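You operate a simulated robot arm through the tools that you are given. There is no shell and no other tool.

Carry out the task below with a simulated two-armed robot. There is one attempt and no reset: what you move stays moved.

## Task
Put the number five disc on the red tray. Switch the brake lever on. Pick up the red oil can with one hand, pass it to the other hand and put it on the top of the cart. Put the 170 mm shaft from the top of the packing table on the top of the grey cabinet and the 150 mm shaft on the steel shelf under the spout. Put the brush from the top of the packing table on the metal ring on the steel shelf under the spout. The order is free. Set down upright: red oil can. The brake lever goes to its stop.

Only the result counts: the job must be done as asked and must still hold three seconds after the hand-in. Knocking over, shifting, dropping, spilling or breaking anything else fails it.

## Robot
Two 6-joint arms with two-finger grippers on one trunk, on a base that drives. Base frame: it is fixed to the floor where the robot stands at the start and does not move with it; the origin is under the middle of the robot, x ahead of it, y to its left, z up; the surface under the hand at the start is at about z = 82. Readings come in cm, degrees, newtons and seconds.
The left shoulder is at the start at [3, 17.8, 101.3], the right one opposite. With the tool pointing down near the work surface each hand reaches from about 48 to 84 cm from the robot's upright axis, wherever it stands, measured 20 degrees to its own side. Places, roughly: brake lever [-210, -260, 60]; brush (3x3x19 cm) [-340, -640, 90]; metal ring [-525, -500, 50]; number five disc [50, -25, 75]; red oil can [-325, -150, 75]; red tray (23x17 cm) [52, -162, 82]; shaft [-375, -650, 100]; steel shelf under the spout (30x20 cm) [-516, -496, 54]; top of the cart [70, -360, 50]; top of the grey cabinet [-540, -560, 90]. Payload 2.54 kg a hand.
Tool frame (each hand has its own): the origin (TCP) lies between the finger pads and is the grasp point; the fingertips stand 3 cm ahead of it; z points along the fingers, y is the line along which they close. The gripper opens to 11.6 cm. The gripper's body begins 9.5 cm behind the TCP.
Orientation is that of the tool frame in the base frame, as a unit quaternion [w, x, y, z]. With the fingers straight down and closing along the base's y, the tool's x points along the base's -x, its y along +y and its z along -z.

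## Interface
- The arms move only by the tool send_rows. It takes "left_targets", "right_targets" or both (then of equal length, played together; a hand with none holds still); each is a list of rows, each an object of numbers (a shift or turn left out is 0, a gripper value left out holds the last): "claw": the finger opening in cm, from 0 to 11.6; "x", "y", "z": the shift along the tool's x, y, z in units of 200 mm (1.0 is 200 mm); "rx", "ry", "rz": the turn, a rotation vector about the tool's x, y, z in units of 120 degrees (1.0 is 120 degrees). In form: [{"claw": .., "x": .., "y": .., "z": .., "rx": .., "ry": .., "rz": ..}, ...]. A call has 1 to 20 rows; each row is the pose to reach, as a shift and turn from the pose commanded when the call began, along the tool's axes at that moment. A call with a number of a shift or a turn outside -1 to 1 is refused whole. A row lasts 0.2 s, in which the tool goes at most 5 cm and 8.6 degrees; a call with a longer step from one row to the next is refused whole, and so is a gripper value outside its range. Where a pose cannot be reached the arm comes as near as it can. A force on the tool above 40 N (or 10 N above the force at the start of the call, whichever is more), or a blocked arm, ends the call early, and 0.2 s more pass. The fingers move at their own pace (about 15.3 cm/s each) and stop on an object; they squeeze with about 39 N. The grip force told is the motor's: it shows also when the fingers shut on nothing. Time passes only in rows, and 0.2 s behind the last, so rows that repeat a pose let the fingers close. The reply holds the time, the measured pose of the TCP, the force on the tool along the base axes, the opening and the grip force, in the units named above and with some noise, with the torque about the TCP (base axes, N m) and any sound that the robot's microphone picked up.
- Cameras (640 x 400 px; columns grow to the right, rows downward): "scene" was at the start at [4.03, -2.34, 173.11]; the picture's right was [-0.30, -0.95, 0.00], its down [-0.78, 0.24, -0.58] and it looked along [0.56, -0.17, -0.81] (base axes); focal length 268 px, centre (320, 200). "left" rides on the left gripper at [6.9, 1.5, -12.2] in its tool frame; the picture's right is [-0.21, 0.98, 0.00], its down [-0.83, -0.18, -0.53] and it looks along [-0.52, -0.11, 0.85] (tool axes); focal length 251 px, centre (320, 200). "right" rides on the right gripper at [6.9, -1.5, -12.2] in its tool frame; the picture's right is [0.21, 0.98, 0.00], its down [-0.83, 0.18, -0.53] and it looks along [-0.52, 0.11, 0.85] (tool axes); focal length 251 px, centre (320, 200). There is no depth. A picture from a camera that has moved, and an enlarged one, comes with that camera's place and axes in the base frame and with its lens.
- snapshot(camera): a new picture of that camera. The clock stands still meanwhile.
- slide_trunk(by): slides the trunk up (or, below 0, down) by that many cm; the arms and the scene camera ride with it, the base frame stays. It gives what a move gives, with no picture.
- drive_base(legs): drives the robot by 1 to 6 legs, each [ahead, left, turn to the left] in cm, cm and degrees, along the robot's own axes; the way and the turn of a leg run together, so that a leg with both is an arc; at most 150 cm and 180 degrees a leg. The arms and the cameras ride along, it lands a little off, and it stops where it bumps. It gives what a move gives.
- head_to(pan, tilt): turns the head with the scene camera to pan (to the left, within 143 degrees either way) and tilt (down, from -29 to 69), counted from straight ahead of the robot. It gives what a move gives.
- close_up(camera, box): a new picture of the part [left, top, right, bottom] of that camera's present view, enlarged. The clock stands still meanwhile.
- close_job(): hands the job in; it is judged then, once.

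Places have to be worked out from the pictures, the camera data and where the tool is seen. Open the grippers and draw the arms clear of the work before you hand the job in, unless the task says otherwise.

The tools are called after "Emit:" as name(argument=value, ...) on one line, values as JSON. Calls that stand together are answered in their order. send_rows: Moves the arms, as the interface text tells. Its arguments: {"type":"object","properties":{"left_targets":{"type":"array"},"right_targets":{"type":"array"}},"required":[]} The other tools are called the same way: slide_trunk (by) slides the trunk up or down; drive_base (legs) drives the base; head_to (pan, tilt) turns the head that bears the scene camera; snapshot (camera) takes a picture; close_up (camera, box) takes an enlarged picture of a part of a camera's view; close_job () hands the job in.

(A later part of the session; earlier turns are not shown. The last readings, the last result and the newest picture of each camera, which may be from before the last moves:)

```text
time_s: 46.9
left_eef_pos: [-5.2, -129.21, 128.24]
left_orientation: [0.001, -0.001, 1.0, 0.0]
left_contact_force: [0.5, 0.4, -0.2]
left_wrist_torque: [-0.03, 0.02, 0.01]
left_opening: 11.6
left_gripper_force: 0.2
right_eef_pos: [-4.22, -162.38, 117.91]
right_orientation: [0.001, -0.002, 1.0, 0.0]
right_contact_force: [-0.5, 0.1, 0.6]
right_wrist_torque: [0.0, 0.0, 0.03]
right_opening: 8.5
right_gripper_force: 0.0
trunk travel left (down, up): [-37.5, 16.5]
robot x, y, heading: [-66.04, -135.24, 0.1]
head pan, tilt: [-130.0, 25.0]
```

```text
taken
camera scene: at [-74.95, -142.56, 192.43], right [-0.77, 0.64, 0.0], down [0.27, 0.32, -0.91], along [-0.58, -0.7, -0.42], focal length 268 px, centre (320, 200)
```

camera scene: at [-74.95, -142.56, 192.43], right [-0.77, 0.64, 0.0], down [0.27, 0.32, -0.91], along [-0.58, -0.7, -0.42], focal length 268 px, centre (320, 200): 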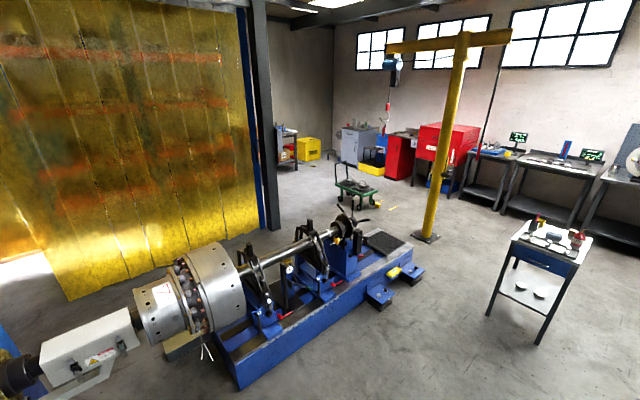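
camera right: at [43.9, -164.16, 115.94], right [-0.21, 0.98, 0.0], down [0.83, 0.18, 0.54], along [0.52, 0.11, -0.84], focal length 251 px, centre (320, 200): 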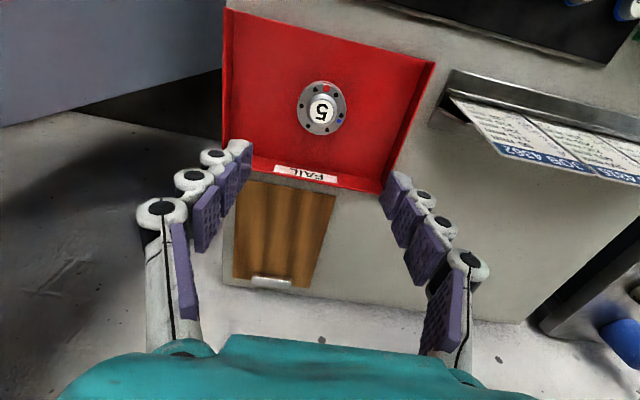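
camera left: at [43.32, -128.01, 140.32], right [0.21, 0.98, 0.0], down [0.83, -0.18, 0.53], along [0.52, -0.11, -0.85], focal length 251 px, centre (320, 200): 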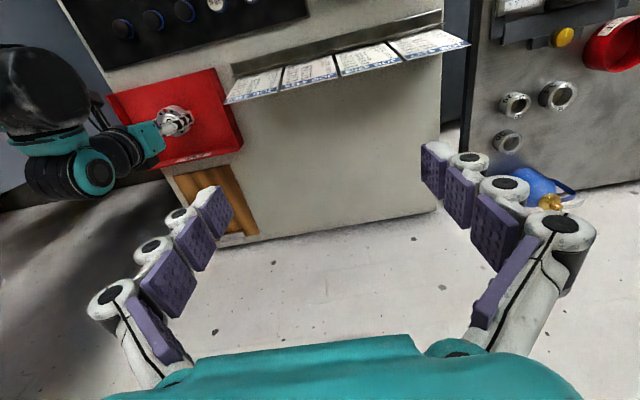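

The brake lever should appear near pixel (356, 258), at the far end of the machine. I zoom there and at the small table with the red oil can.

Emit:
close_up(camera="scene", box=[290, 190, 450, 310])

Emit:
close_up(camera="scene", box=[480, 200, 620, 350])

Emit:
close_up(camera="scene", box=[260, 100, 420, 220])

```text
3.33 times, centred on (370, 250) of scene
camera zoom: at [-74.95, -142.56, 192.43], right [-0.77, 0.64, 0.0], down [0.27, 0.32, -0.91], along [-0.58, -0.7, -0.42], focal length 892 px, centre (153, 33)
```

zoom: 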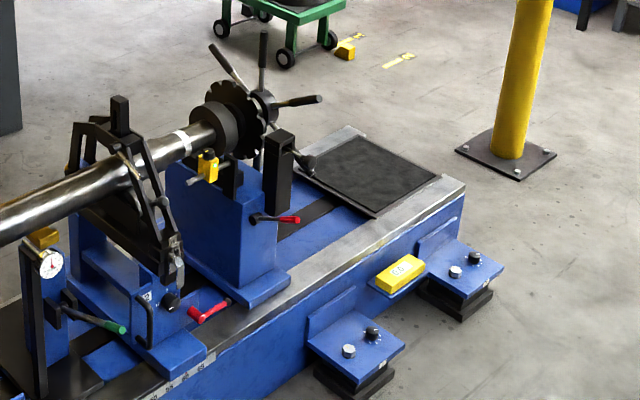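

```text
2.67 times, centred on (550, 275) of scene
camera zoom: at [-74.95, -142.56, 192.43], right [-0.77, 0.64, 0.0], down [0.27, 0.32, -0.91], along [-0.58, -0.7, -0.42], focal length 714 px, centre (-293, 0)
```

zoom: 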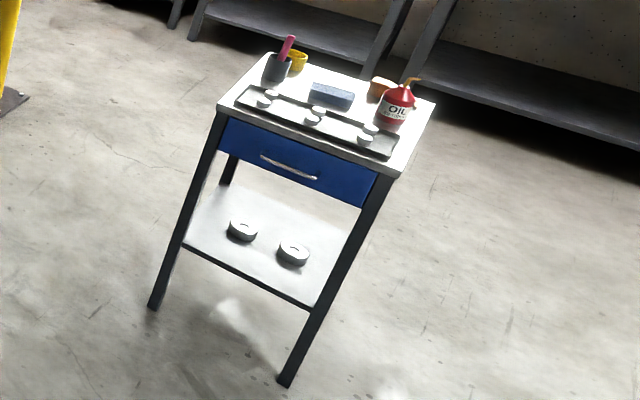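

```text
3.33 times, centred on (340, 160) of scene
camera zoom: at [-74.95, -142.56, 192.43], right [-0.77, 0.64, 0.0], down [0.27, 0.32, -0.91], along [-0.58, -0.7, -0.42], focal length 892 px, centre (253, 333)
```

zoom: 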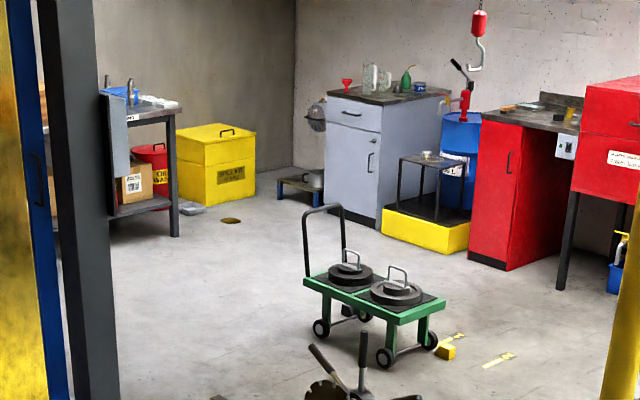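

The lever with the red handle on the tailstock block matches the given place ([-212, −261, 60] by its ray). I back further from the cabinet, turn right by 90° and move to a spot in front of it.

Emit:
drive_base(legs=[[-60, 0, 0], [0, 0, -90], [20, -62, 0]])

Emit:
head_to(pan=-10, tilt=50)

Emit:
snapshot(camera="scene")

```text
time_s: 57.2
left_eef_pos: [-180.84, -215.99, 128.38]
left_orientation: [0.0, 0.71, 0.704, 0.0]
left_contact_force: [-0.5, 0.1, -0.6]
left_wrist_torque: [0.04, -0.01, 0.0]
left_opening: 11.61
left_gripper_force: 0.1
right_eef_pos: [-213.7, -216.57, 117.9]
right_orientation: [0.001, 0.71, 0.704, 0.0]
right_contact_force: [-0.4, 0.6, 0.0]
right_wrist_torque: [-0.01, -0.01, 0.01]
right_opening: 8.5
right_gripper_force: 0.0
trunk travel left (down, up): [-37.5, 16.5]
robot x, y, heading: [-186.16, -154.8, -90.5]
head pan, tilt: [-130.0, 25.0]
```

```text
time_s: 59.2
left_eef_pos: [-180.74, -215.9, 128.24]
left_orientation: [0.001, 0.71, 0.704, 0.0]
left_contact_force: [0.2, -0.2, -0.7]
left_wrist_torque: [0.01, 0.0, 0.01]
left_opening: 11.61
left_gripper_force: 0.1
right_eef_pos: [-213.89, -216.37, 117.77]
right_orientation: [0.0, 0.71, 0.704, 0.0]
right_contact_force: [0.5, -0.4, 0.2]
right_wrist_torque: [0.03, 0.01, 0.02]
right_opening: 8.5
right_gripper_force: 0.1
trunk travel left (down, up): [-37.5, 16.5]
robot x, y, heading: [-186.05, -154.92, -90.5]
head pan, tilt: [-10.0, 50.0]
```

```text
taken
camera scene: at [-187.3, -159.67, 188.68], right [-0.98, 0.18, 0.0], down [0.14, 0.75, -0.64], along [-0.12, -0.63, -0.77], focal length 268 px, centre (320, 200)
```

scene: 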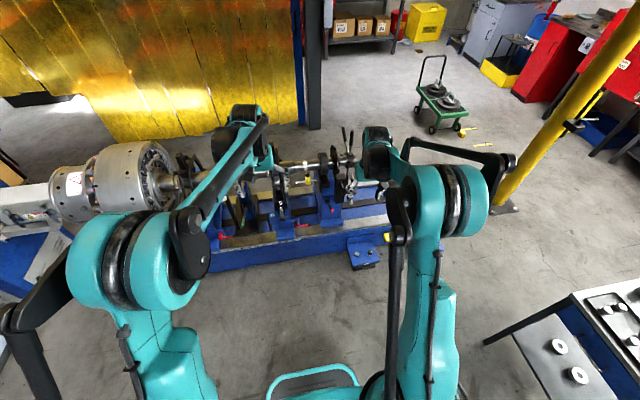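

Emit:
close_up(camera="scene", box=[250, 110, 410, 210])

Emit:
snapshot(camera="right")

Emit:
snapshot(camera="left")

```text
4.00 times, centred on (330, 160) of scene
camera zoom: at [-187.3, -159.67, 188.68], right [-0.98, 0.18, 0.0], down [0.14, 0.75, -0.64], along [-0.12, -0.63, -0.77], focal length 1070 px, centre (280, 360)
```

zoom: 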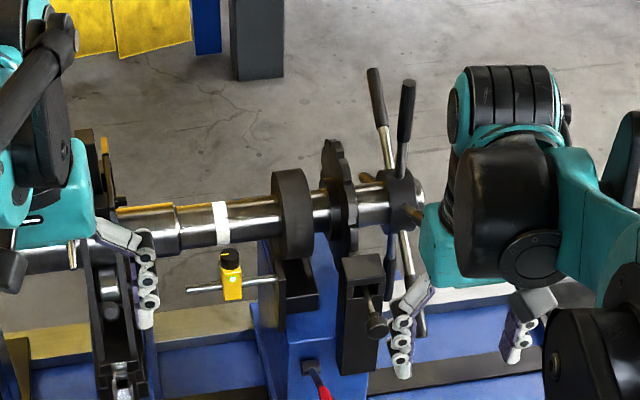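

```text
taken
camera right: at [-215.16, -209.54, 130.0], right [0.98, 0.21, 0.0], down [0.17, -0.83, 0.54], along [0.11, -0.52, -0.84], focal length 251 px, centre (320, 200)
```

right: 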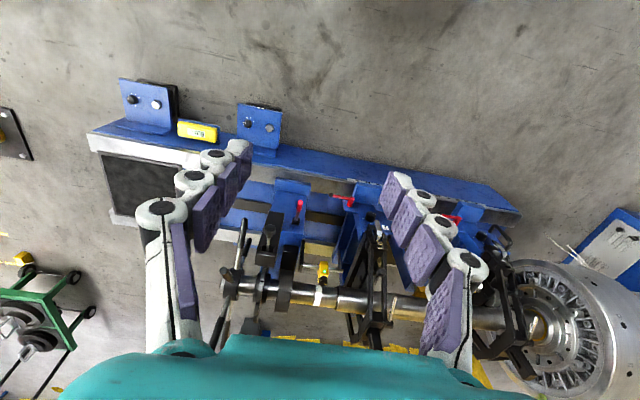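

```text
taken
camera left: at [-179.19, -209.1, 140.33], right [0.97, -0.22, 0.0], down [-0.19, -0.82, 0.53], along [-0.12, -0.52, -0.85], focal length 251 px, centre (320, 200)
```

left: 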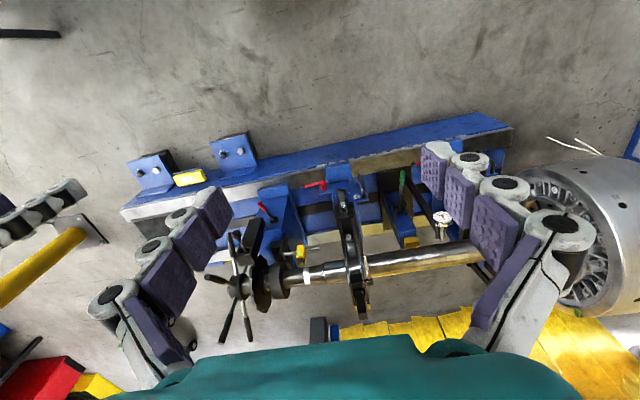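

The tailstock lever with the red handle is visible from all cameras. I zoom in on it from the wrist cameras to read labels.

Emit:
close_up(camera="right", box=[250, 160, 370, 280])

Emit:
close_up(camera="left", box=[230, 160, 350, 280])

```text
3.33 times, centred on (310, 220) of right
camera zoom: at [-215.16, -209.54, 130.0], right [0.98, 0.21, 0.0], down [0.17, -0.83, 0.54], along [0.11, -0.52, -0.84], focal length 838 px, centre (353, 133)
```

zoom: 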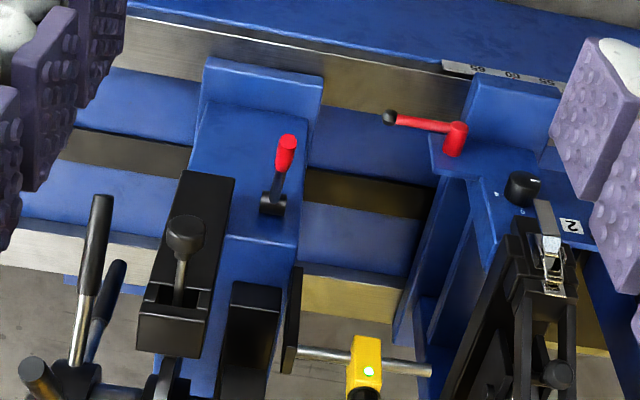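

```text
3.33 times, centred on (290, 220) of left
camera zoom: at [-179.19, -209.1, 140.33], right [0.97, -0.22, 0.0], down [-0.19, -0.82, 0.53], along [-0.12, -0.52, -0.85], focal length 838 px, centre (420, 133)
```

zoom: 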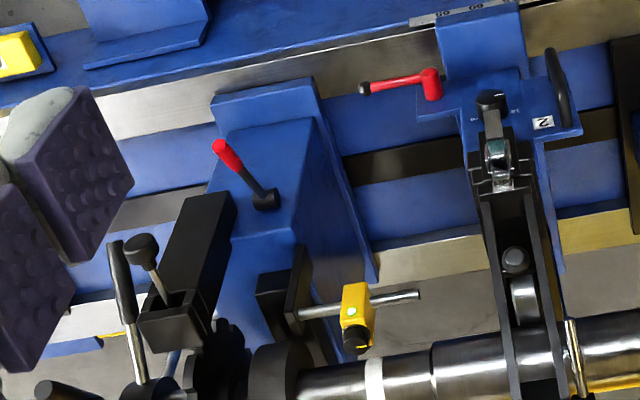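

There are two candidates: a red-handled lever on the blue block and a knob lever in a black slotted box beside it. I zoom in much tighter to look for labels.

Emit:
close_up(camera="right", box=[285, 185, 325, 225])

Emit:
close_up(camera="right", box=[255, 205, 305, 245])

Emit:
close_up(camera="left", box=[235, 195, 295, 235])

Emit:
close_up(camera="left", box=[230, 215, 290, 265])

```text
10.00 times, centred on (305, 205) of right
camera zoom: at [-215.16, -209.54, 130.0], right [0.98, 0.21, 0.0], down [0.17, -0.83, 0.54], along [0.11, -0.52, -0.84], focal length 2514 px, centre (470, 150)
```

zoom: 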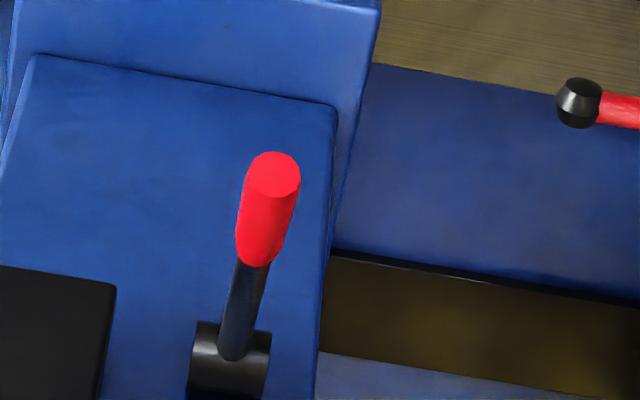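

```text
10.00 times, centred on (280, 225) of right
camera zoom: at [-215.16, -209.54, 130.0], right [0.98, 0.21, 0.0], down [0.17, -0.83, 0.54], along [0.11, -0.52, -0.84], focal length 2514 px, centre (720, -50)
```

zoom: 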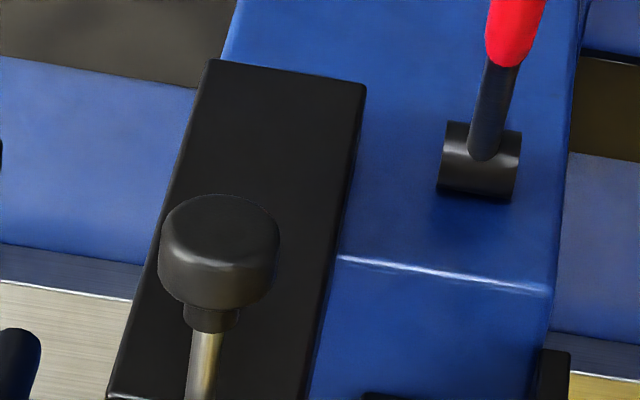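

```text
10.00 times, centred on (265, 215) of left
camera zoom: at [-179.19, -209.1, 140.33], right [0.97, -0.22, 0.0], down [-0.19, -0.82, 0.53], along [-0.12, -0.52, -0.85], focal length 2514 px, centre (870, 50)
```

zoom: 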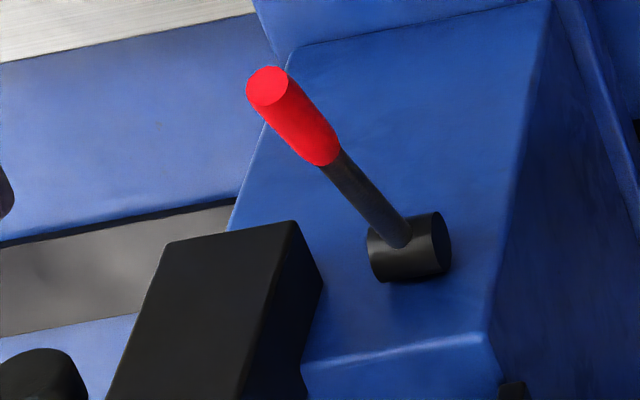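

```text
8.00 times, centred on (260, 240) of left
camera zoom: at [-179.19, -209.1, 140.33], right [0.97, -0.22, 0.0], down [-0.19, -0.82, 0.53], along [-0.12, -0.52, -0.85], focal length 2012 px, centre (800, -120)
```

zoom: 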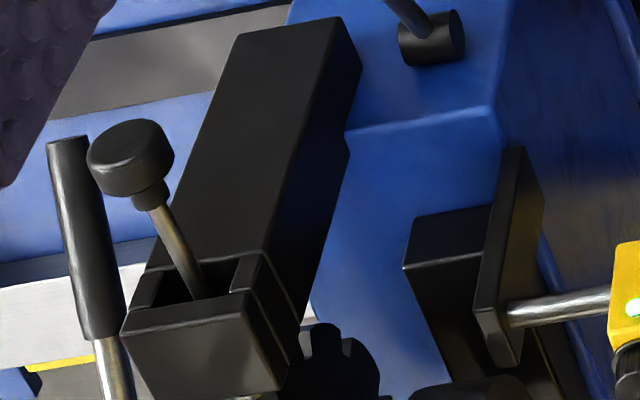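

No labels visible from above. I lower the trunk and drive 20 cm nearer to look at the front of the block and the black box with the head camera.

Emit:
slide_trunk(by=-12)

Emit:
head_to(pan=12, tilt=50)

Emit:
snapshot(camera="scene")

Emit:
close_up(camera="right", box=[200, 170, 400, 330])

```text
time_s: 60.7
left_eef_pos: [-180.79, -215.86, 116.26]
left_orientation: [0.0, 0.71, 0.704, -0.001]
left_contact_force: [0.0, 0.0, 0.0]
left_wrist_torque: [-0.02, 0.02, 0.01]
left_opening: 11.59
left_gripper_force: 0.1
right_eef_pos: [-213.65, -216.51, 105.93]
right_orientation: [0.001, 0.71, 0.704, -0.001]
right_contact_force: [0.5, 0.7, -0.3]
right_wrist_torque: [-0.01, 0.01, 0.01]
right_opening: 8.5
right_gripper_force: 0.0
trunk travel left (down, up): [-25.5, 28.5]
robot x, y, heading: [-186.1, -154.84, -90.6]
head pan, tilt: [-10.0, 50.0]
```

```text
time_s: 61.6
left_eef_pos: [-180.77, -215.84, 116.39]
left_orientation: [0.0, 0.71, 0.704, 0.001]
left_contact_force: [-0.8, 0.1, 0.4]
left_wrist_torque: [-0.04, 0.04, 0.0]
left_opening: 11.61
left_gripper_force: 0.0
right_eef_pos: [-213.73, -216.43, 105.88]
right_orientation: [0.001, 0.711, 0.703, -0.001]
right_contact_force: [-0.9, 0.6, -1.1]
right_wrist_torque: [-0.01, 0.01, 0.01]
right_opening: 8.48
right_gripper_force: 0.1
trunk travel left (down, up): [-25.5, 28.5]
robot x, y, heading: [-185.79, -155.22, -90.5]
head pan, tilt: [12.0, 50.0]
```

```text
taken
camera scene: at [-184.37, -159.65, 176.68], right [-0.98, -0.2, 0.0], down [-0.15, 0.75, -0.64], along [0.13, -0.63, -0.77], focal length 268 px, centre (320, 200)
```

scene: 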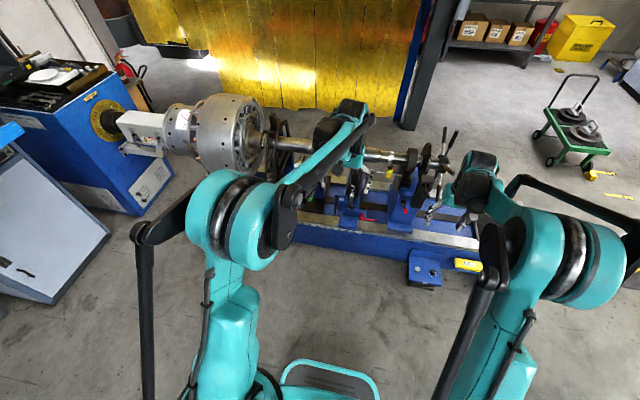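

```text
2.50 times, centred on (300, 250) of right
camera zoom: at [-215.16, -209.53, 118.0], right [0.98, 0.21, 0.0], down [0.17, -0.83, 0.54], along [0.11, -0.52, -0.84], focal length 629 px, centre (370, 75)
```

zoom: 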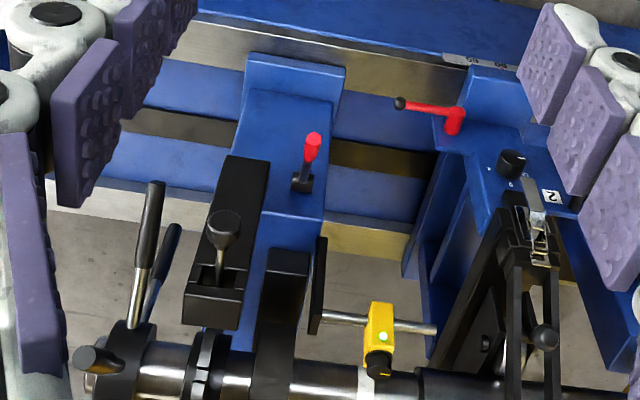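

Emit:
close_up(camera="scene", box=[370, 120, 480, 240])

Emit:
close_up(camera="scene", box=[385, 170, 445, 230])

```text
3.33 times, centred on (425, 180) of scene
camera zoom: at [-184.37, -159.65, 176.68], right [-0.98, -0.2, 0.0], down [-0.15, 0.75, -0.64], along [0.13, -0.63, -0.77], focal length 892 px, centre (-30, 267)
```

zoom: 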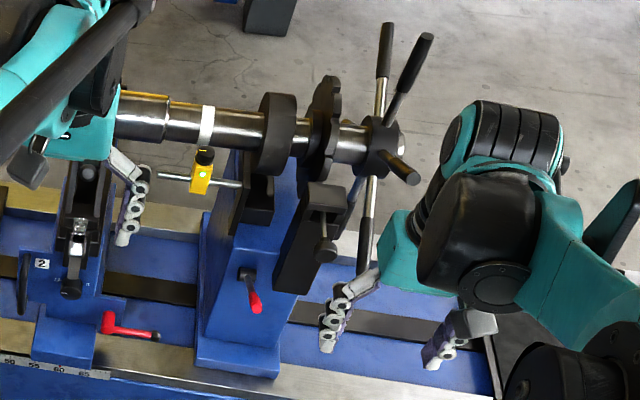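

```text
6.67 times, centred on (415, 200) of scene
camera zoom: at [-184.37, -159.65, 176.68], right [-0.98, -0.2, 0.0], down [-0.15, 0.75, -0.64], along [0.13, -0.63, -0.77], focal length 1784 px, centre (-313, 200)
```

zoom: 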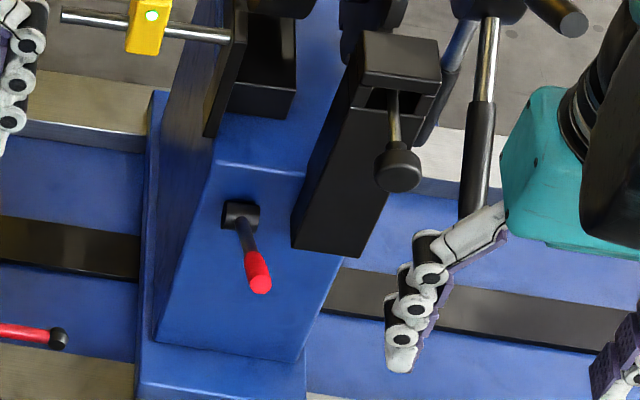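

From the wrist cameras' rays the red lever's hub sits at about [−212, −267, 55] on a vertical blue face and its tip at [−212, −254, 62], whose midpoint matches the given place of the brake lever; the black box's knob ([−220, −258, 73]) doesn't. Next I raise and draw back the left hand, drive nearer, and keep the right hand high.

Emit:
send_rows(left_targets=[{"x": 0.1, "z": -0.15}, {"x": 0.2, "z": -0.3}, {"x": 0.3, "z": -0.45}, {"x": 0.4, "z": -0.6}, {"x": 0.5, "z": -0.75}, {"x": 0.6, "z": -0.9}, {"x": 0.7, "z": -0.98}, {"x": 0.7, "z": -0.98}])

Emit:
drive_base(legs=[[40, 0, 0.5]])

Emit:
snapshot(camera="right")

Emit:
snapshot(camera="scene")

```text
time_s: 63.4
left_eef_pos: [-180.53, -202.13, 136.0]
left_orientation: [0.0, 0.71, 0.704, 0.0]
left_contact_force: [-0.4, -0.3, 0.7]
left_wrist_torque: [0.02, -0.01, 0.0]
left_opening: 11.63
left_gripper_force: 0.1
right_eef_pos: [-213.76, -216.48, 105.95]
right_orientation: [0.0, 0.711, 0.703, -0.001]
right_contact_force: [0.6, -0.5, -0.4]
right_wrist_torque: [-0.03, 0.0, -0.01]
right_opening: 8.49
right_gripper_force: 0.1
trunk travel left (down, up): [-25.5, 28.5]
robot x, y, heading: [-185.8, -154.8, -90.3]
head pan, tilt: [12.0, 50.0]
```

```text
time_s: 65.9
left_eef_pos: [-180.15, -243.12, 135.96]
left_orientation: [-0.001, 0.706, 0.708, 0.0]
left_contact_force: [0.3, -0.5, -0.4]
left_wrist_torque: [0.04, 0.0, -0.01]
left_opening: 11.61
left_gripper_force: 0.0
right_eef_pos: [-213.12, -257.87, 105.81]
right_orientation: [0.0, 0.706, 0.708, -0.001]
right_contact_force: [-0.5, -0.5, 0.4]
right_wrist_torque: [-0.01, -0.04, 0.01]
right_opening: 8.49
right_gripper_force: 0.0
trunk travel left (down, up): [-25.5, 28.5]
robot x, y, heading: [-186.13, -196.02, -90.0]
head pan, tilt: [12.0, 50.0]
```

```text
taken
camera right: at [-214.65, -250.97, 117.98], right [0.98, 0.22, 0.0], down [0.18, -0.82, 0.53], along [0.12, -0.52, -0.85], focal length 251 px, centre (320, 200)
```

right: 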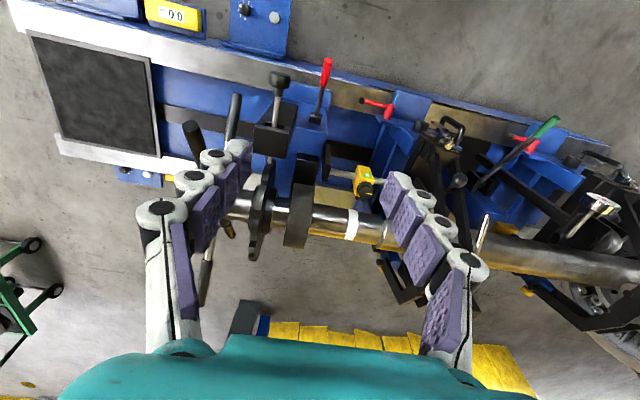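

```text
taken
camera scene: at [-184.43, -200.76, 176.67], right [-0.98, -0.21, 0.0], down [-0.16, 0.75, -0.64], along [0.14, -0.63, -0.77], focal length 268 px, centre (320, 200)
```

scene: 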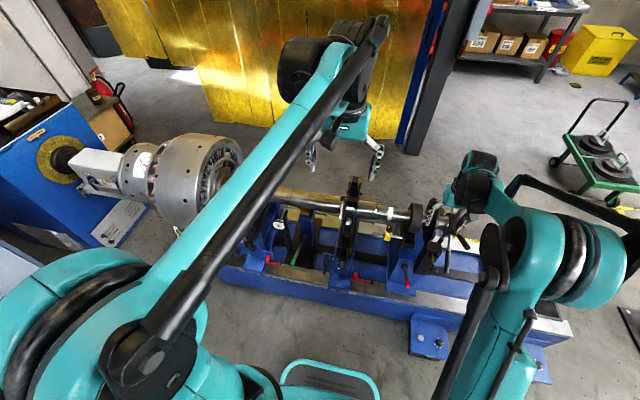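

The red lever is confirmed below the right hand at [−212, −254…−267]. I close the right fingers and turn the gripper 90° about its axis so that its narrow side faces the black box.

Emit:
send_rows(right_targets=[{"claw": 0, "rz": 0.07}, {"rz": 0.14}, {"rz": 0.21}, {"rz": 0.28}, {"rz": 0.35}, {"rz": 0.42}, {"rz": 0.49}, {"rz": 0.56}, {"rz": 0.63}, {"rz": 0.7}, {"rz": 0.75}, {"rz": 0.75}])

Emit:
slide_trunk(by=-20)

Emit:
snapshot(camera="right")

Emit:
snapshot(camera="left")

Emit:
snapshot(camera="scene")

```text
time_s: 68.5
left_eef_pos: [-180.11, -243.11, 135.9]
left_orientation: [0.0, 0.706, 0.708, -0.001]
left_contact_force: [-0.1, 0.3, 0.1]
left_wrist_torque: [-0.01, 0.01, 0.01]
left_opening: 11.62
left_gripper_force: 0.1
right_eef_pos: [-213.24, -257.78, 105.87]
right_orientation: [0.001, 1.0, 0.001, 0.0]
right_contact_force: [0.2, -0.2, 0.2]
right_wrist_torque: [0.01, 0.01, -0.03]
right_opening: 0.0
right_gripper_force: 28.8
trunk travel left (down, up): [-25.5, 28.5]
robot x, y, heading: [-186.2, -196.06, -89.9]
head pan, tilt: [12.0, 50.0]
```

```text
time_s: 70.7
left_eef_pos: [-180.04, -243.05, 116.01]
left_orientation: [0.0, 0.705, 0.709, 0.0]
left_contact_force: [0.0, 0.3, -0.7]
left_wrist_torque: [0.04, 0.0, -0.02]
left_opening: 11.62
left_gripper_force: 0.1
right_eef_pos: [-213.19, -257.93, 85.88]
right_orientation: [0.0, 1.0, 0.0, 0.001]
right_contact_force: [-0.1, -0.5, 0.5]
right_wrist_torque: [-0.01, 0.01, -0.04]
right_opening: 0.01
right_gripper_force: 29.0
trunk travel left (down, up): [-5.5, 48.5]
robot x, y, heading: [-186.16, -195.93, -90.1]
head pan, tilt: [12.0, 50.0]
```

```text
taken
camera right: at [-206.29, -256.32, 98.06], right [0.22, -0.98, 0.0], down [-0.82, -0.18, 0.53], along [-0.52, -0.12, -0.84], focal length 251 px, centre (320, 200)
```

right: 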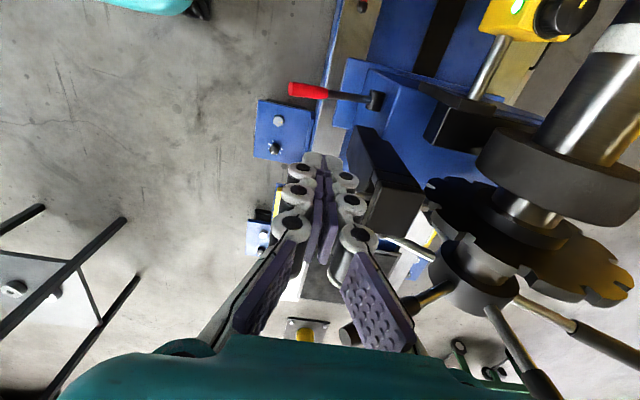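

```text
taken
camera left: at [-178.68, -236.18, 128.02], right [0.98, -0.21, 0.0], down [-0.18, -0.83, 0.53], along [-0.11, -0.52, -0.85], focal length 251 px, centre (320, 200)
```

left: 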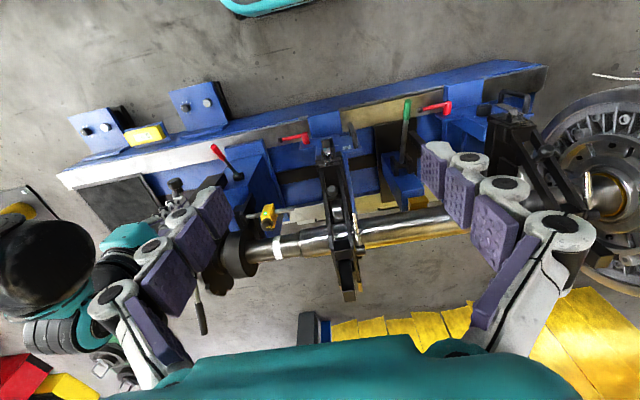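

```text
taken
camera scene: at [-184.43, -200.66, 156.69], right [-0.98, -0.21, 0.0], down [-0.16, 0.75, -0.64], along [0.14, -0.63, -0.77], focal length 268 px, centre (320, 200)
```

scene: 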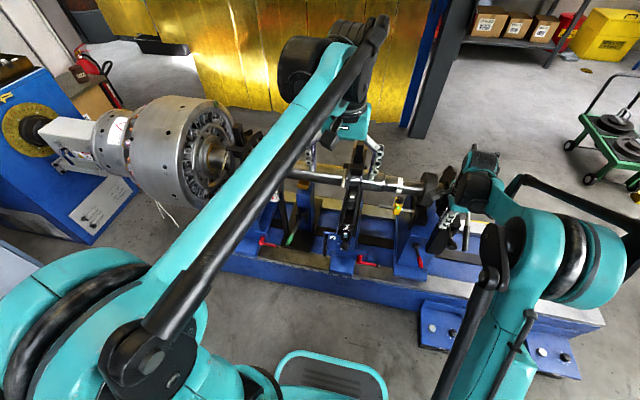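

The lever shows where expected. I tilt the right hand 15° so its wrist leans away from the black knob, and lower the closed fingertips to just above the red handle (TCP z ≈ 68).

Emit:
send_rows(right_targets=[{"x": 0.05, "y": 0.015, "ry": -0.06}, {"x": 0.1, "y": 0.03, "ry": -0.125}, {"x": 0.1, "y": 0.03, "z": 0.2, "ry": -0.125}, {"x": 0.1, "y": 0.03, "z": 0.4, "ry": -0.125}, {"x": 0.1, "y": 0.03, "z": 0.6, "ry": -0.125}, {"x": 0.1, "y": 0.03, "z": 0.8, "ry": -0.125}, {"x": 0.1, "y": 0.03, "z": 0.9, "ry": -0.125}, {"x": 0.1, "y": 0.03, "z": 0.9, "ry": -0.125}])

Emit:
snapshot(camera="right")

Emit:
snapshot(camera="left")

Emit:
close_up(camera="scene", box=[370, 140, 530, 290])

```text
time_s: 72.5
left_eef_pos: [-180.24, -242.95, 116.0]
left_orientation: [0.0, 0.706, 0.708, 0.0]
left_contact_force: [0.4, 0.4, 0.4]
left_wrist_torque: [0.0, -0.02, -0.01]
left_opening: 11.6
left_gripper_force: 0.0
right_eef_pos: [-211.4, -258.27, 67.87]
right_orientation: [0.001, 0.991, 0.001, -0.131]
right_contact_force: [0.2, -1.2, -0.5]
right_wrist_torque: [-0.01, -0.01, 0.01]
right_opening: 0.0
right_gripper_force: 28.5
trunk travel left (down, up): [-5.5, 48.5]
robot x, y, heading: [-186.03, -195.48, -89.9]
head pan, tilt: [12.0, 50.0]
```

```text
taken
camera right: at [-201.53, -256.74, 77.82], right [0.21, -0.98, -0.05], down [-0.66, -0.18, 0.73], along [-0.72, -0.12, -0.68], focal length 251 px, centre (320, 200)
```

right: 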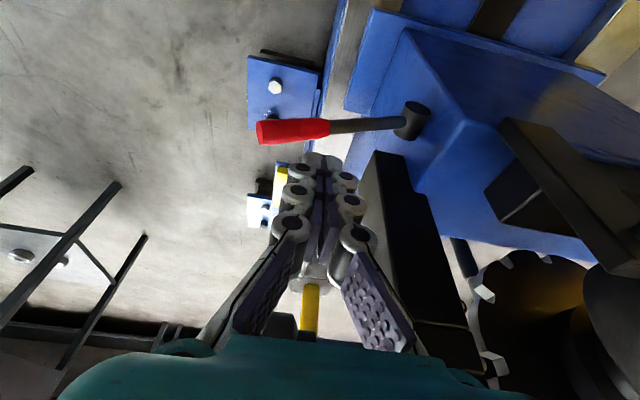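

```text
taken
camera left: at [-178.68, -236.18, 128.0], right [0.98, -0.21, 0.0], down [-0.18, -0.83, 0.53], along [-0.11, -0.52, -0.85], focal length 251 px, centre (320, 200)
```

left: 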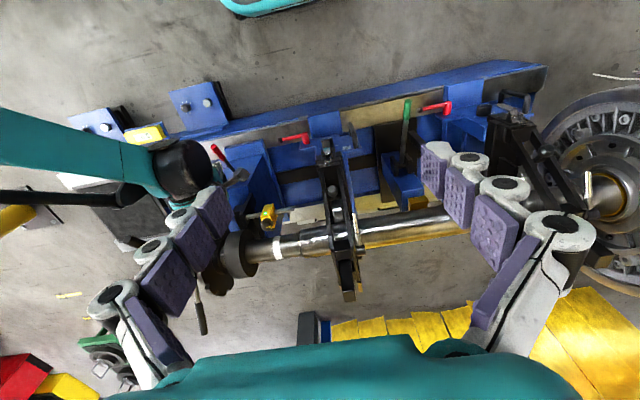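

```text
2.67 times, centred on (450, 215) of scene
camera zoom: at [-184.43, -200.66, 156.68], right [-0.98, -0.21, 0.0], down [-0.16, 0.75, -0.64], along [0.14, -0.63, -0.77], focal length 714 px, centre (-27, 160)
```

zoom: 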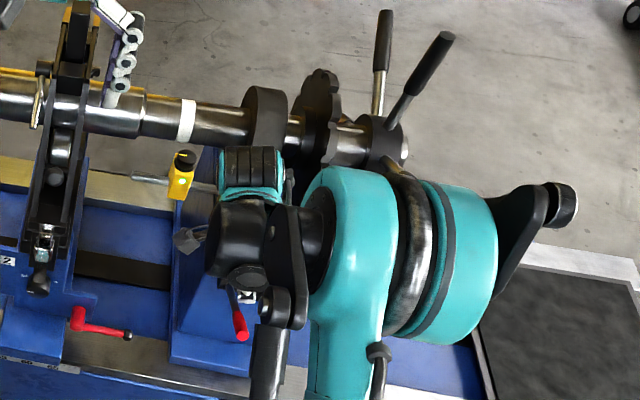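

The fingertips hover ~4 cm above the handle at mid-length. I push straight down in 1 cm steps and watch the force.

Emit:
send_rows(right_targets=[{"x": 0.013, "z": 0.048}, {"x": 0.026, "z": 0.097}, {"x": 0.039, "z": 0.145}, {"x": 0.052, "z": 0.193}, {"x": 0.065, "z": 0.242}, {"x": 0.078, "z": 0.29}, {"x": 0.091, "z": 0.338}, {"x": 0.104, "z": 0.386}])

Emit:
snapshot(camera="right")

Emit:
close_up(camera="left", box=[180, 110, 320, 220])

```text
time_s: 74.3
left_eef_pos: [-180.16, -242.89, 115.99]
left_orientation: [0.0, 0.706, 0.708, 0.0]
left_contact_force: [0.4, -0.3, -0.4]
left_wrist_torque: [-0.03, 0.0, 0.0]
left_opening: 11.59
left_gripper_force: 0.2
right_eef_pos: [-211.14, -258.5, 59.82]
right_orientation: [0.0, 0.991, 0.001, -0.131]
right_contact_force: [-0.4, 1.0, 2.7]
right_wrist_torque: [0.04, 0.05, 0.01]
right_opening: 0.01
right_gripper_force: 28.3
trunk travel left (down, up): [-5.5, 48.5]
robot x, y, heading: [-186.04, -196.22, -89.7]
head pan, tilt: [12.0, 50.0]
```

```text
taken
camera right: at [-201.32, -256.85, 69.82], right [0.21, -0.98, -0.05], down [-0.66, -0.18, 0.73], along [-0.72, -0.12, -0.68], focal length 251 px, centre (320, 200)
```

right: 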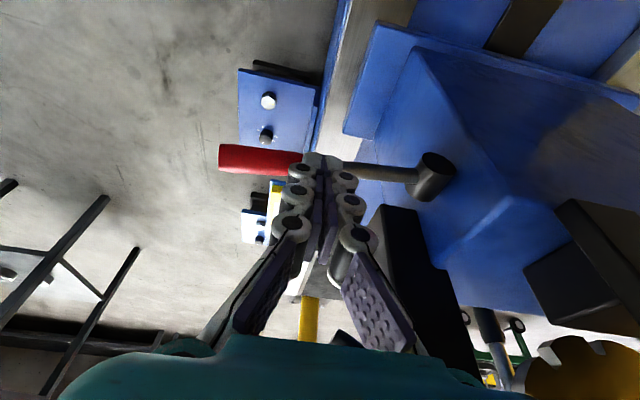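

```text
3.64 times, centred on (250, 165) of left
camera zoom: at [-178.67, -236.16, 128.01], right [0.98, -0.21, 0.0], down [-0.18, -0.83, 0.53], along [-0.11, -0.52, -0.85], focal length 914 px, centre (574, 327)
```

zoom: 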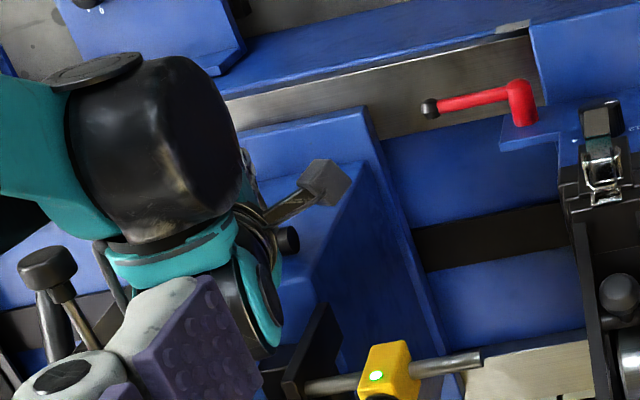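

The lever yields with about 3 N and is now nearly level, so down is the free direction. I keep pushing toward its stop.

Emit:
send_rows(right_targets=[{"x": 0.013, "z": 0.048}, {"x": 0.026, "z": 0.097}, {"x": 0.039, "z": 0.145}, {"x": 0.052, "z": 0.193}, {"x": 0.065, "z": 0.242}])

Emit:
snapshot(camera="right")

```text
time_s: 75.5
left_eef_pos: [-180.09, -242.84, 116.04]
left_orientation: [0.0, 0.706, 0.708, -0.001]
left_contact_force: [0.6, 0.2, -0.4]
left_wrist_torque: [0.0, 0.01, 0.04]
left_opening: 11.6
left_gripper_force: 0.1
right_eef_pos: [-210.9, -258.38, 55.18]
right_orientation: [0.003, 0.991, 0.001, -0.133]
right_contact_force: [2.1, -2.6, 27.3]
right_wrist_torque: [-0.32, 0.25, 0.06]
right_opening: 0.0
right_gripper_force: 28.5
trunk travel left (down, up): [-5.5, 48.5]
robot x, y, heading: [-185.88, -196.02, -90.0]
head pan, tilt: [12.0, 50.0]
```

```text
taken
camera right: at [-201.16, -256.87, 65.03], right [0.21, -0.98, -0.05], down [-0.66, -0.18, 0.73], along [-0.72, -0.12, -0.68], focal length 251 px, centre (320, 200)
```

right: 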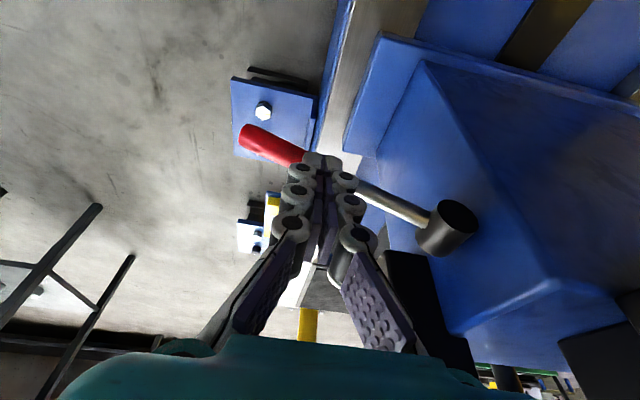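

The force has risen to 27 N at about −26°, which looks like the stop. I press slightly more to be sure.

Emit:
send_rows(right_targets=[{"x": 0.004, "z": 0.015}, {"x": 0.008, "z": 0.03}, {"x": 0.008, "z": 0.03}])

Emit:
snapshot(camera="right")

```text
time_s: 75.8
left_eef_pos: [-180.09, -242.85, 116.07]
left_orientation: [0.001, 0.705, 0.709, -0.002]
left_contact_force: [-0.1, 0.6, 0.8]
left_wrist_torque: [0.01, 0.01, -0.01]
left_opening: 11.6
left_gripper_force: 0.0
right_eef_pos: [-210.99, -258.46, 55.06]
right_orientation: [0.002, 0.991, 0.002, -0.132]
right_contact_force: [4.1, 5.4, 25.6]
right_wrist_torque: [-0.07, 0.24, -0.02]
right_opening: 0.01
right_gripper_force: 28.8
trunk travel left (down, up): [-5.5, 48.5]
robot x, y, heading: [-185.7, -195.81, -89.6]
head pan, tilt: [12.0, 50.0]
stopped in row 1 (right hand): the force on the tool passed its limit at 43 N (the readings are from after the stop); the commanded pose is now the measured one
```

```text
taken
camera right: at [-201.14, -256.87, 65.0], right [0.21, -0.98, -0.05], down [-0.66, -0.18, 0.73], along [-0.72, -0.12, -0.68], focal length 251 px, centre (320, 200)
```

right: 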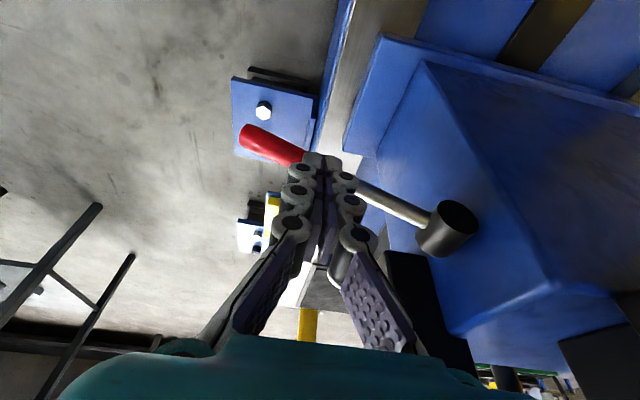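

The lever is at its stop (over 40 N resisted, no more motion). I lift the hand straight up off the lever and check that it stays.

Emit:
send_rows(right_targets=[{"x": -0.03, "z": -0.11}, {"x": -0.08, "z": -0.3}, {"x": -0.13, "z": -0.5}, {"x": -0.19, "z": -0.7}, {"x": -0.24, "z": -0.9}, {"x": -0.25, "z": -0.95}])

Emit:
snapshot(camera="right")

Emit:
close_up(camera="left", box=[180, 110, 320, 220])

```text
time_s: 77.2
left_eef_pos: [-180.16, -243.07, 115.99]
left_orientation: [0.0, 0.706, 0.708, 0.0]
left_contact_force: [-0.5, -0.9, 1.2]
left_wrist_torque: [0.0, -0.04, -0.03]
left_opening: 11.6
left_gripper_force: 0.0
right_eef_pos: [-210.88, -258.5, 74.72]
right_orientation: [0.001, 0.991, 0.002, -0.131]
right_contact_force: [-0.8, -0.2, 0.8]
right_wrist_torque: [0.01, 0.0, 0.02]
right_opening: 0.01
right_gripper_force: 28.8
trunk travel left (down, up): [-5.5, 48.5]
robot x, y, heading: [-185.96, -196.3, -90.0]
head pan, tilt: [12.0, 50.0]
```

```text
taken
camera right: at [-201.18, -257.02, 84.67], right [0.21, -0.98, -0.05], down [-0.66, -0.18, 0.73], along [-0.72, -0.12, -0.68], focal length 251 px, centre (320, 200)
```

right: 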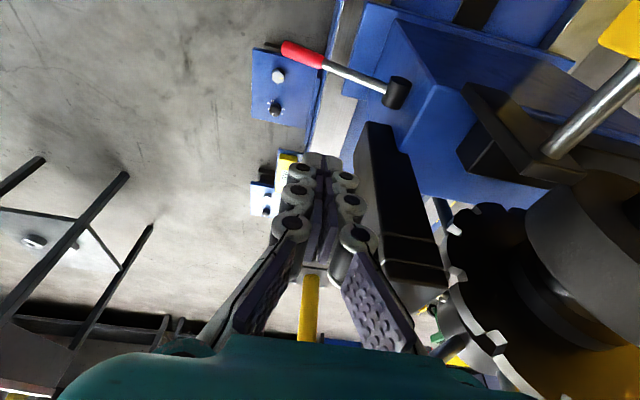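

```text
3.64 times, centred on (250, 165) of left
camera zoom: at [-178.67, -236.21, 127.99], right [0.98, -0.21, 0.0], down [-0.18, -0.83, 0.53], along [-0.11, -0.52, -0.85], focal length 914 px, centre (574, 327)
```

zoom: 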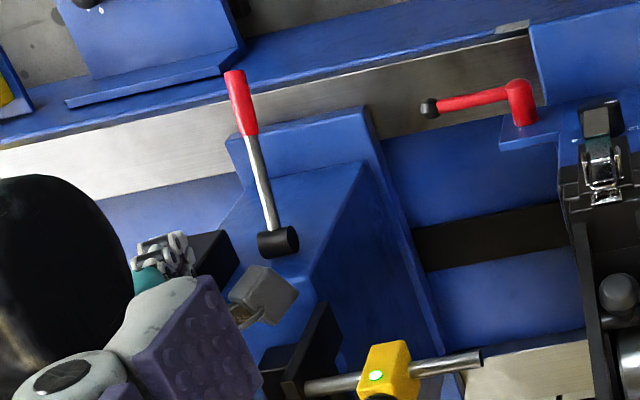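

The lever stays down at its stop. I raise the trunk, straighten the right hand, and back away from the machine.

Emit:
slide_trunk(by=20)

Emit:
send_rows(right_targets=[{"ry": 0.06}, {"ry": 0.125}, {"ry": 0.125}])

Emit:
drive_base(legs=[[-40, 0, 0]])

Emit:
send_rows(right_targets=[{"rz": -0.07}, {"rz": -0.14}, {"rz": -0.21}, {"rz": -0.28}, {"rz": -0.35}, {"rz": -0.42}, {"rz": -0.49}, {"rz": -0.56}, {"rz": -0.63}, {"rz": -0.7}, {"claw": 10, "rz": -0.75}, {"rz": -0.75}])

Emit:
head_to(pan=-65, tilt=35)

Emit:
snapshot(camera="scene")

```text
time_s: 79.4
left_eef_pos: [-180.05, -243.07, 136.06]
left_orientation: [0.0, 0.706, 0.708, 0.001]
left_contact_force: [-0.5, 0.1, 0.1]
left_wrist_torque: [-0.05, 0.03, 0.02]
left_opening: 11.57
left_gripper_force: 0.2
right_eef_pos: [-211.08, -258.65, 94.81]
right_orientation: [0.001, 0.991, 0.003, -0.131]
right_contact_force: [-0.5, -0.1, 0.6]
right_wrist_torque: [0.0, -0.01, 0.02]
right_opening: 0.0
right_gripper_force: 28.2
trunk travel left (down, up): [-25.5, 28.5]
robot x, y, heading: [-185.68, -196.15, -89.8]
head pan, tilt: [12.0, 50.0]
```

```text
time_s: 80.2
left_eef_pos: [-180.06, -243.03, 135.96]
left_orientation: [0.001, 0.706, 0.708, 0.0]
left_contact_force: [0.4, -0.1, 0.1]
left_wrist_torque: [-0.02, 0.03, -0.02]
left_opening: 11.59
left_gripper_force: 0.0
right_eef_pos: [-210.91, -258.61, 94.72]
right_orientation: [0.001, 1.0, 0.002, -0.001]
right_contact_force: [-0.5, 0.0, 0.4]
right_wrist_torque: [0.0, 0.0, 0.01]
right_opening: 0.0
right_gripper_force: 28.5
trunk travel left (down, up): [-25.5, 28.5]
robot x, y, heading: [-185.71, -196.25, -89.9]
head pan, tilt: [12.0, 50.0]
```

```text
time_s: 82.6
left_eef_pos: [-180.47, -204.3, 135.95]
left_orientation: [0.001, 0.709, 0.705, -0.001]
left_contact_force: [0.6, 0.4, -0.2]
left_wrist_torque: [-0.04, -0.02, 0.04]
left_opening: 11.61
left_gripper_force: 0.1
right_eef_pos: [-211.38, -219.58, 94.71]
right_orientation: [0.001, 1.0, -0.001, -0.001]
right_contact_force: [-0.2, -0.1, 0.0]
right_wrist_torque: [0.02, 0.01, 0.01]
right_opening: 0.0
right_gripper_force: 28.6
trunk travel left (down, up): [-25.5, 28.5]
robot x, y, heading: [-185.96, -157.33, -90.2]
head pan, tilt: [12.0, 50.0]
```

```text
time_s: 85.2
left_eef_pos: [-180.59, -204.24, 135.82]
left_orientation: [0.0, 0.709, 0.706, 0.001]
left_contact_force: [0.4, -0.4, -0.8]
left_wrist_torque: [0.01, -0.03, 0.02]
left_opening: 11.59
left_gripper_force: 0.0
right_eef_pos: [-211.28, -219.59, 94.7]
right_orientation: [0.0, 0.708, 0.706, -0.002]
right_contact_force: [0.2, 0.2, -0.1]
right_wrist_torque: [0.0, 0.02, -0.01]
right_opening: 10.03
right_gripper_force: 0.0
trunk travel left (down, up): [-25.5, 28.5]
robot x, y, heading: [-186.27, -157.06, -90.2]
head pan, tilt: [12.0, 50.0]
```

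```text
time_s: 86.7
left_eef_pos: [-180.46, -204.2, 135.88]
left_orientation: [0.0, 0.709, 0.705, 0.0]
left_contact_force: [-0.4, 0.6, 0.4]
left_wrist_torque: [-0.07, 0.01, -0.01]
left_opening: 11.6
left_gripper_force: 0.0
right_eef_pos: [-211.21, -219.58, 94.75]
right_orientation: [0.0, 0.709, 0.706, -0.002]
right_contact_force: [0.5, 0.6, 0.2]
right_wrist_torque: [0.02, -0.02, 0.01]
right_opening: 9.97
right_gripper_force: 0.0
trunk travel left (down, up): [-25.5, 28.5]
robot x, y, heading: [-185.59, -157.21, -90.0]
head pan, tilt: [-65.0, 35.0]
```

```text
taken
camera scene: at [-193.99, -158.02, 178.85], right [-0.42, 0.91, 0.0], down [0.52, 0.24, -0.82], along [-0.74, -0.34, -0.57], focal length 268 px, centre (320, 200)
```

scene: 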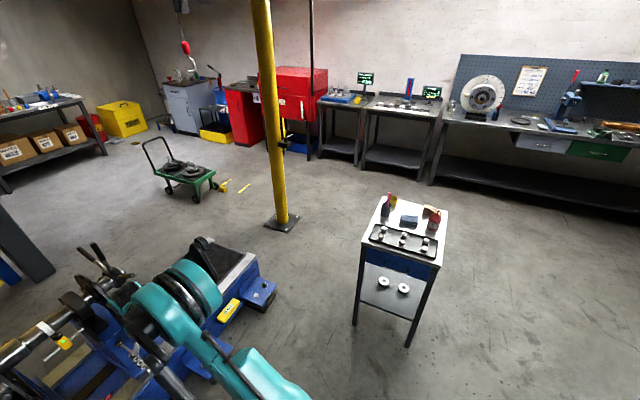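

Now the small table with the red oil can is in view. I zoom in on its top.

Emit:
close_up(camera="scene", box=[350, 180, 470, 280])

Emit:
close_up(camera="scene", box=[0, 40, 240, 190])

```text
4.00 times, centred on (410, 230) of scene
camera zoom: at [-193.99, -158.02, 178.85], right [-0.42, 0.91, 0.0], down [0.52, 0.24, -0.82], along [-0.74, -0.34, -0.57], focal length 1070 px, centre (-40, 80)
```

zoom: 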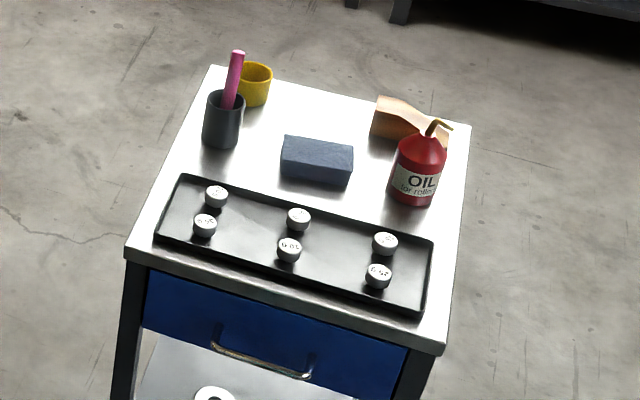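

```text
2.67 times, centred on (120, 115) of scene
camera zoom: at [-193.99, -158.02, 178.85], right [-0.42, 0.91, 0.0], down [0.52, 0.24, -0.82], along [-0.74, -0.34, -0.57], focal length 714 px, centre (853, 427)
```

zoom: 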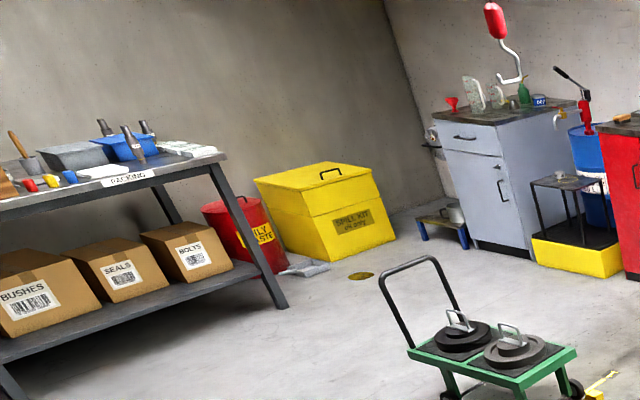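

The can stands at about [−328, −147] on the table (top at z ≈ 76), with a weights tray in front, a brown piece behind and a blue block beside it. I zoom in further for its exact shape.

Emit:
close_up(camera="scene", box=[415, 200, 455, 240])

```text
10.00 times, centred on (435, 220) of scene
camera zoom: at [-193.99, -158.02, 178.85], right [-0.42, 0.91, 0.0], down [0.52, 0.24, -0.82], along [-0.74, -0.34, -0.57], focal length 2676 px, centre (-830, 0)
```

zoom: 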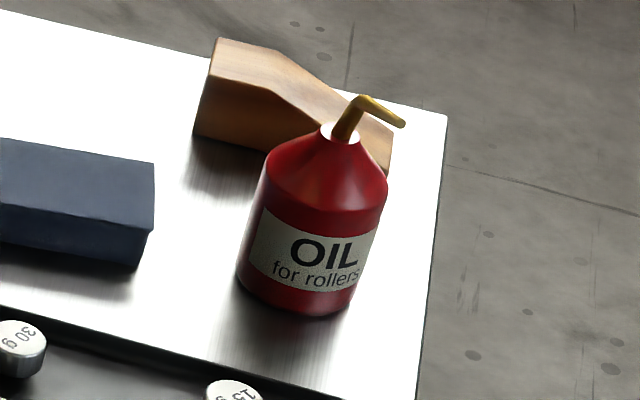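

The can is about 7 cm wide, body 8 cm tall, with the spout up to ~14 cm. I plan to take it from above with the right hand and pass it to the left hand coming from the side. I turn right by 90° to face the table, and move to line up.

Emit:
drive_base(legs=[[0, 0, -90], [25, 8, 0]])

Emit:
head_to(pan=-10, tilt=45)

Emit:
snapshot(camera="scene")

```text
time_s: 92.4
left_eef_pos: [-258.33, -173.02, 135.92]
left_orientation: [0.001, 1.0, 0.013, 0.001]
left_contact_force: [-0.3, -0.6, 1.0]
left_wrist_torque: [0.0, -0.02, -0.03]
left_opening: 11.59
left_gripper_force: 0.0
right_eef_pos: [-274.56, -142.68, 94.68]
right_orientation: [-0.001, 1.0, 0.013, 0.0]
right_contact_force: [-0.6, -0.1, 0.3]
right_wrist_torque: [0.0, 0.02, 0.03]
right_opening: 10.0
right_gripper_force: 0.1
trunk travel left (down, up): [-25.5, 28.5]
robot x, y, heading: [-211.51, -165.83, -178.5]
head pan, tilt: [-65.0, 35.0]
```

```text
time_s: 93.7
left_eef_pos: [-258.05, -172.97, 136.06]
left_orientation: [0.0, 1.0, 0.013, -0.001]
left_contact_force: [-0.4, -0.2, 0.5]
left_wrist_torque: [-0.02, -0.01, 0.01]
left_opening: 11.58
left_gripper_force: 0.1
right_eef_pos: [-274.48, -142.74, 94.76]
right_orientation: [-0.001, 1.0, 0.013, -0.001]
right_contact_force: [0.7, -0.6, 0.0]
right_wrist_torque: [-0.01, 0.02, 0.04]
right_opening: 10.0
right_gripper_force: 0.1
trunk travel left (down, up): [-25.5, 28.5]
robot x, y, heading: [-211.27, -166.1, -178.0]
head pan, tilt: [-10.0, 45.0]
```

```text
taken
camera scene: at [-216.27, -164.82, 177.37], right [0.15, 0.99, 0.0], down [0.7, -0.11, -0.71], along [-0.7, 0.1, -0.71], focal length 268 px, centre (320, 200)
```

scene: 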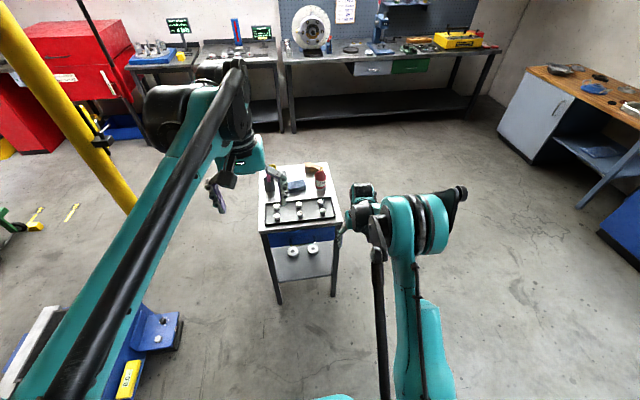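

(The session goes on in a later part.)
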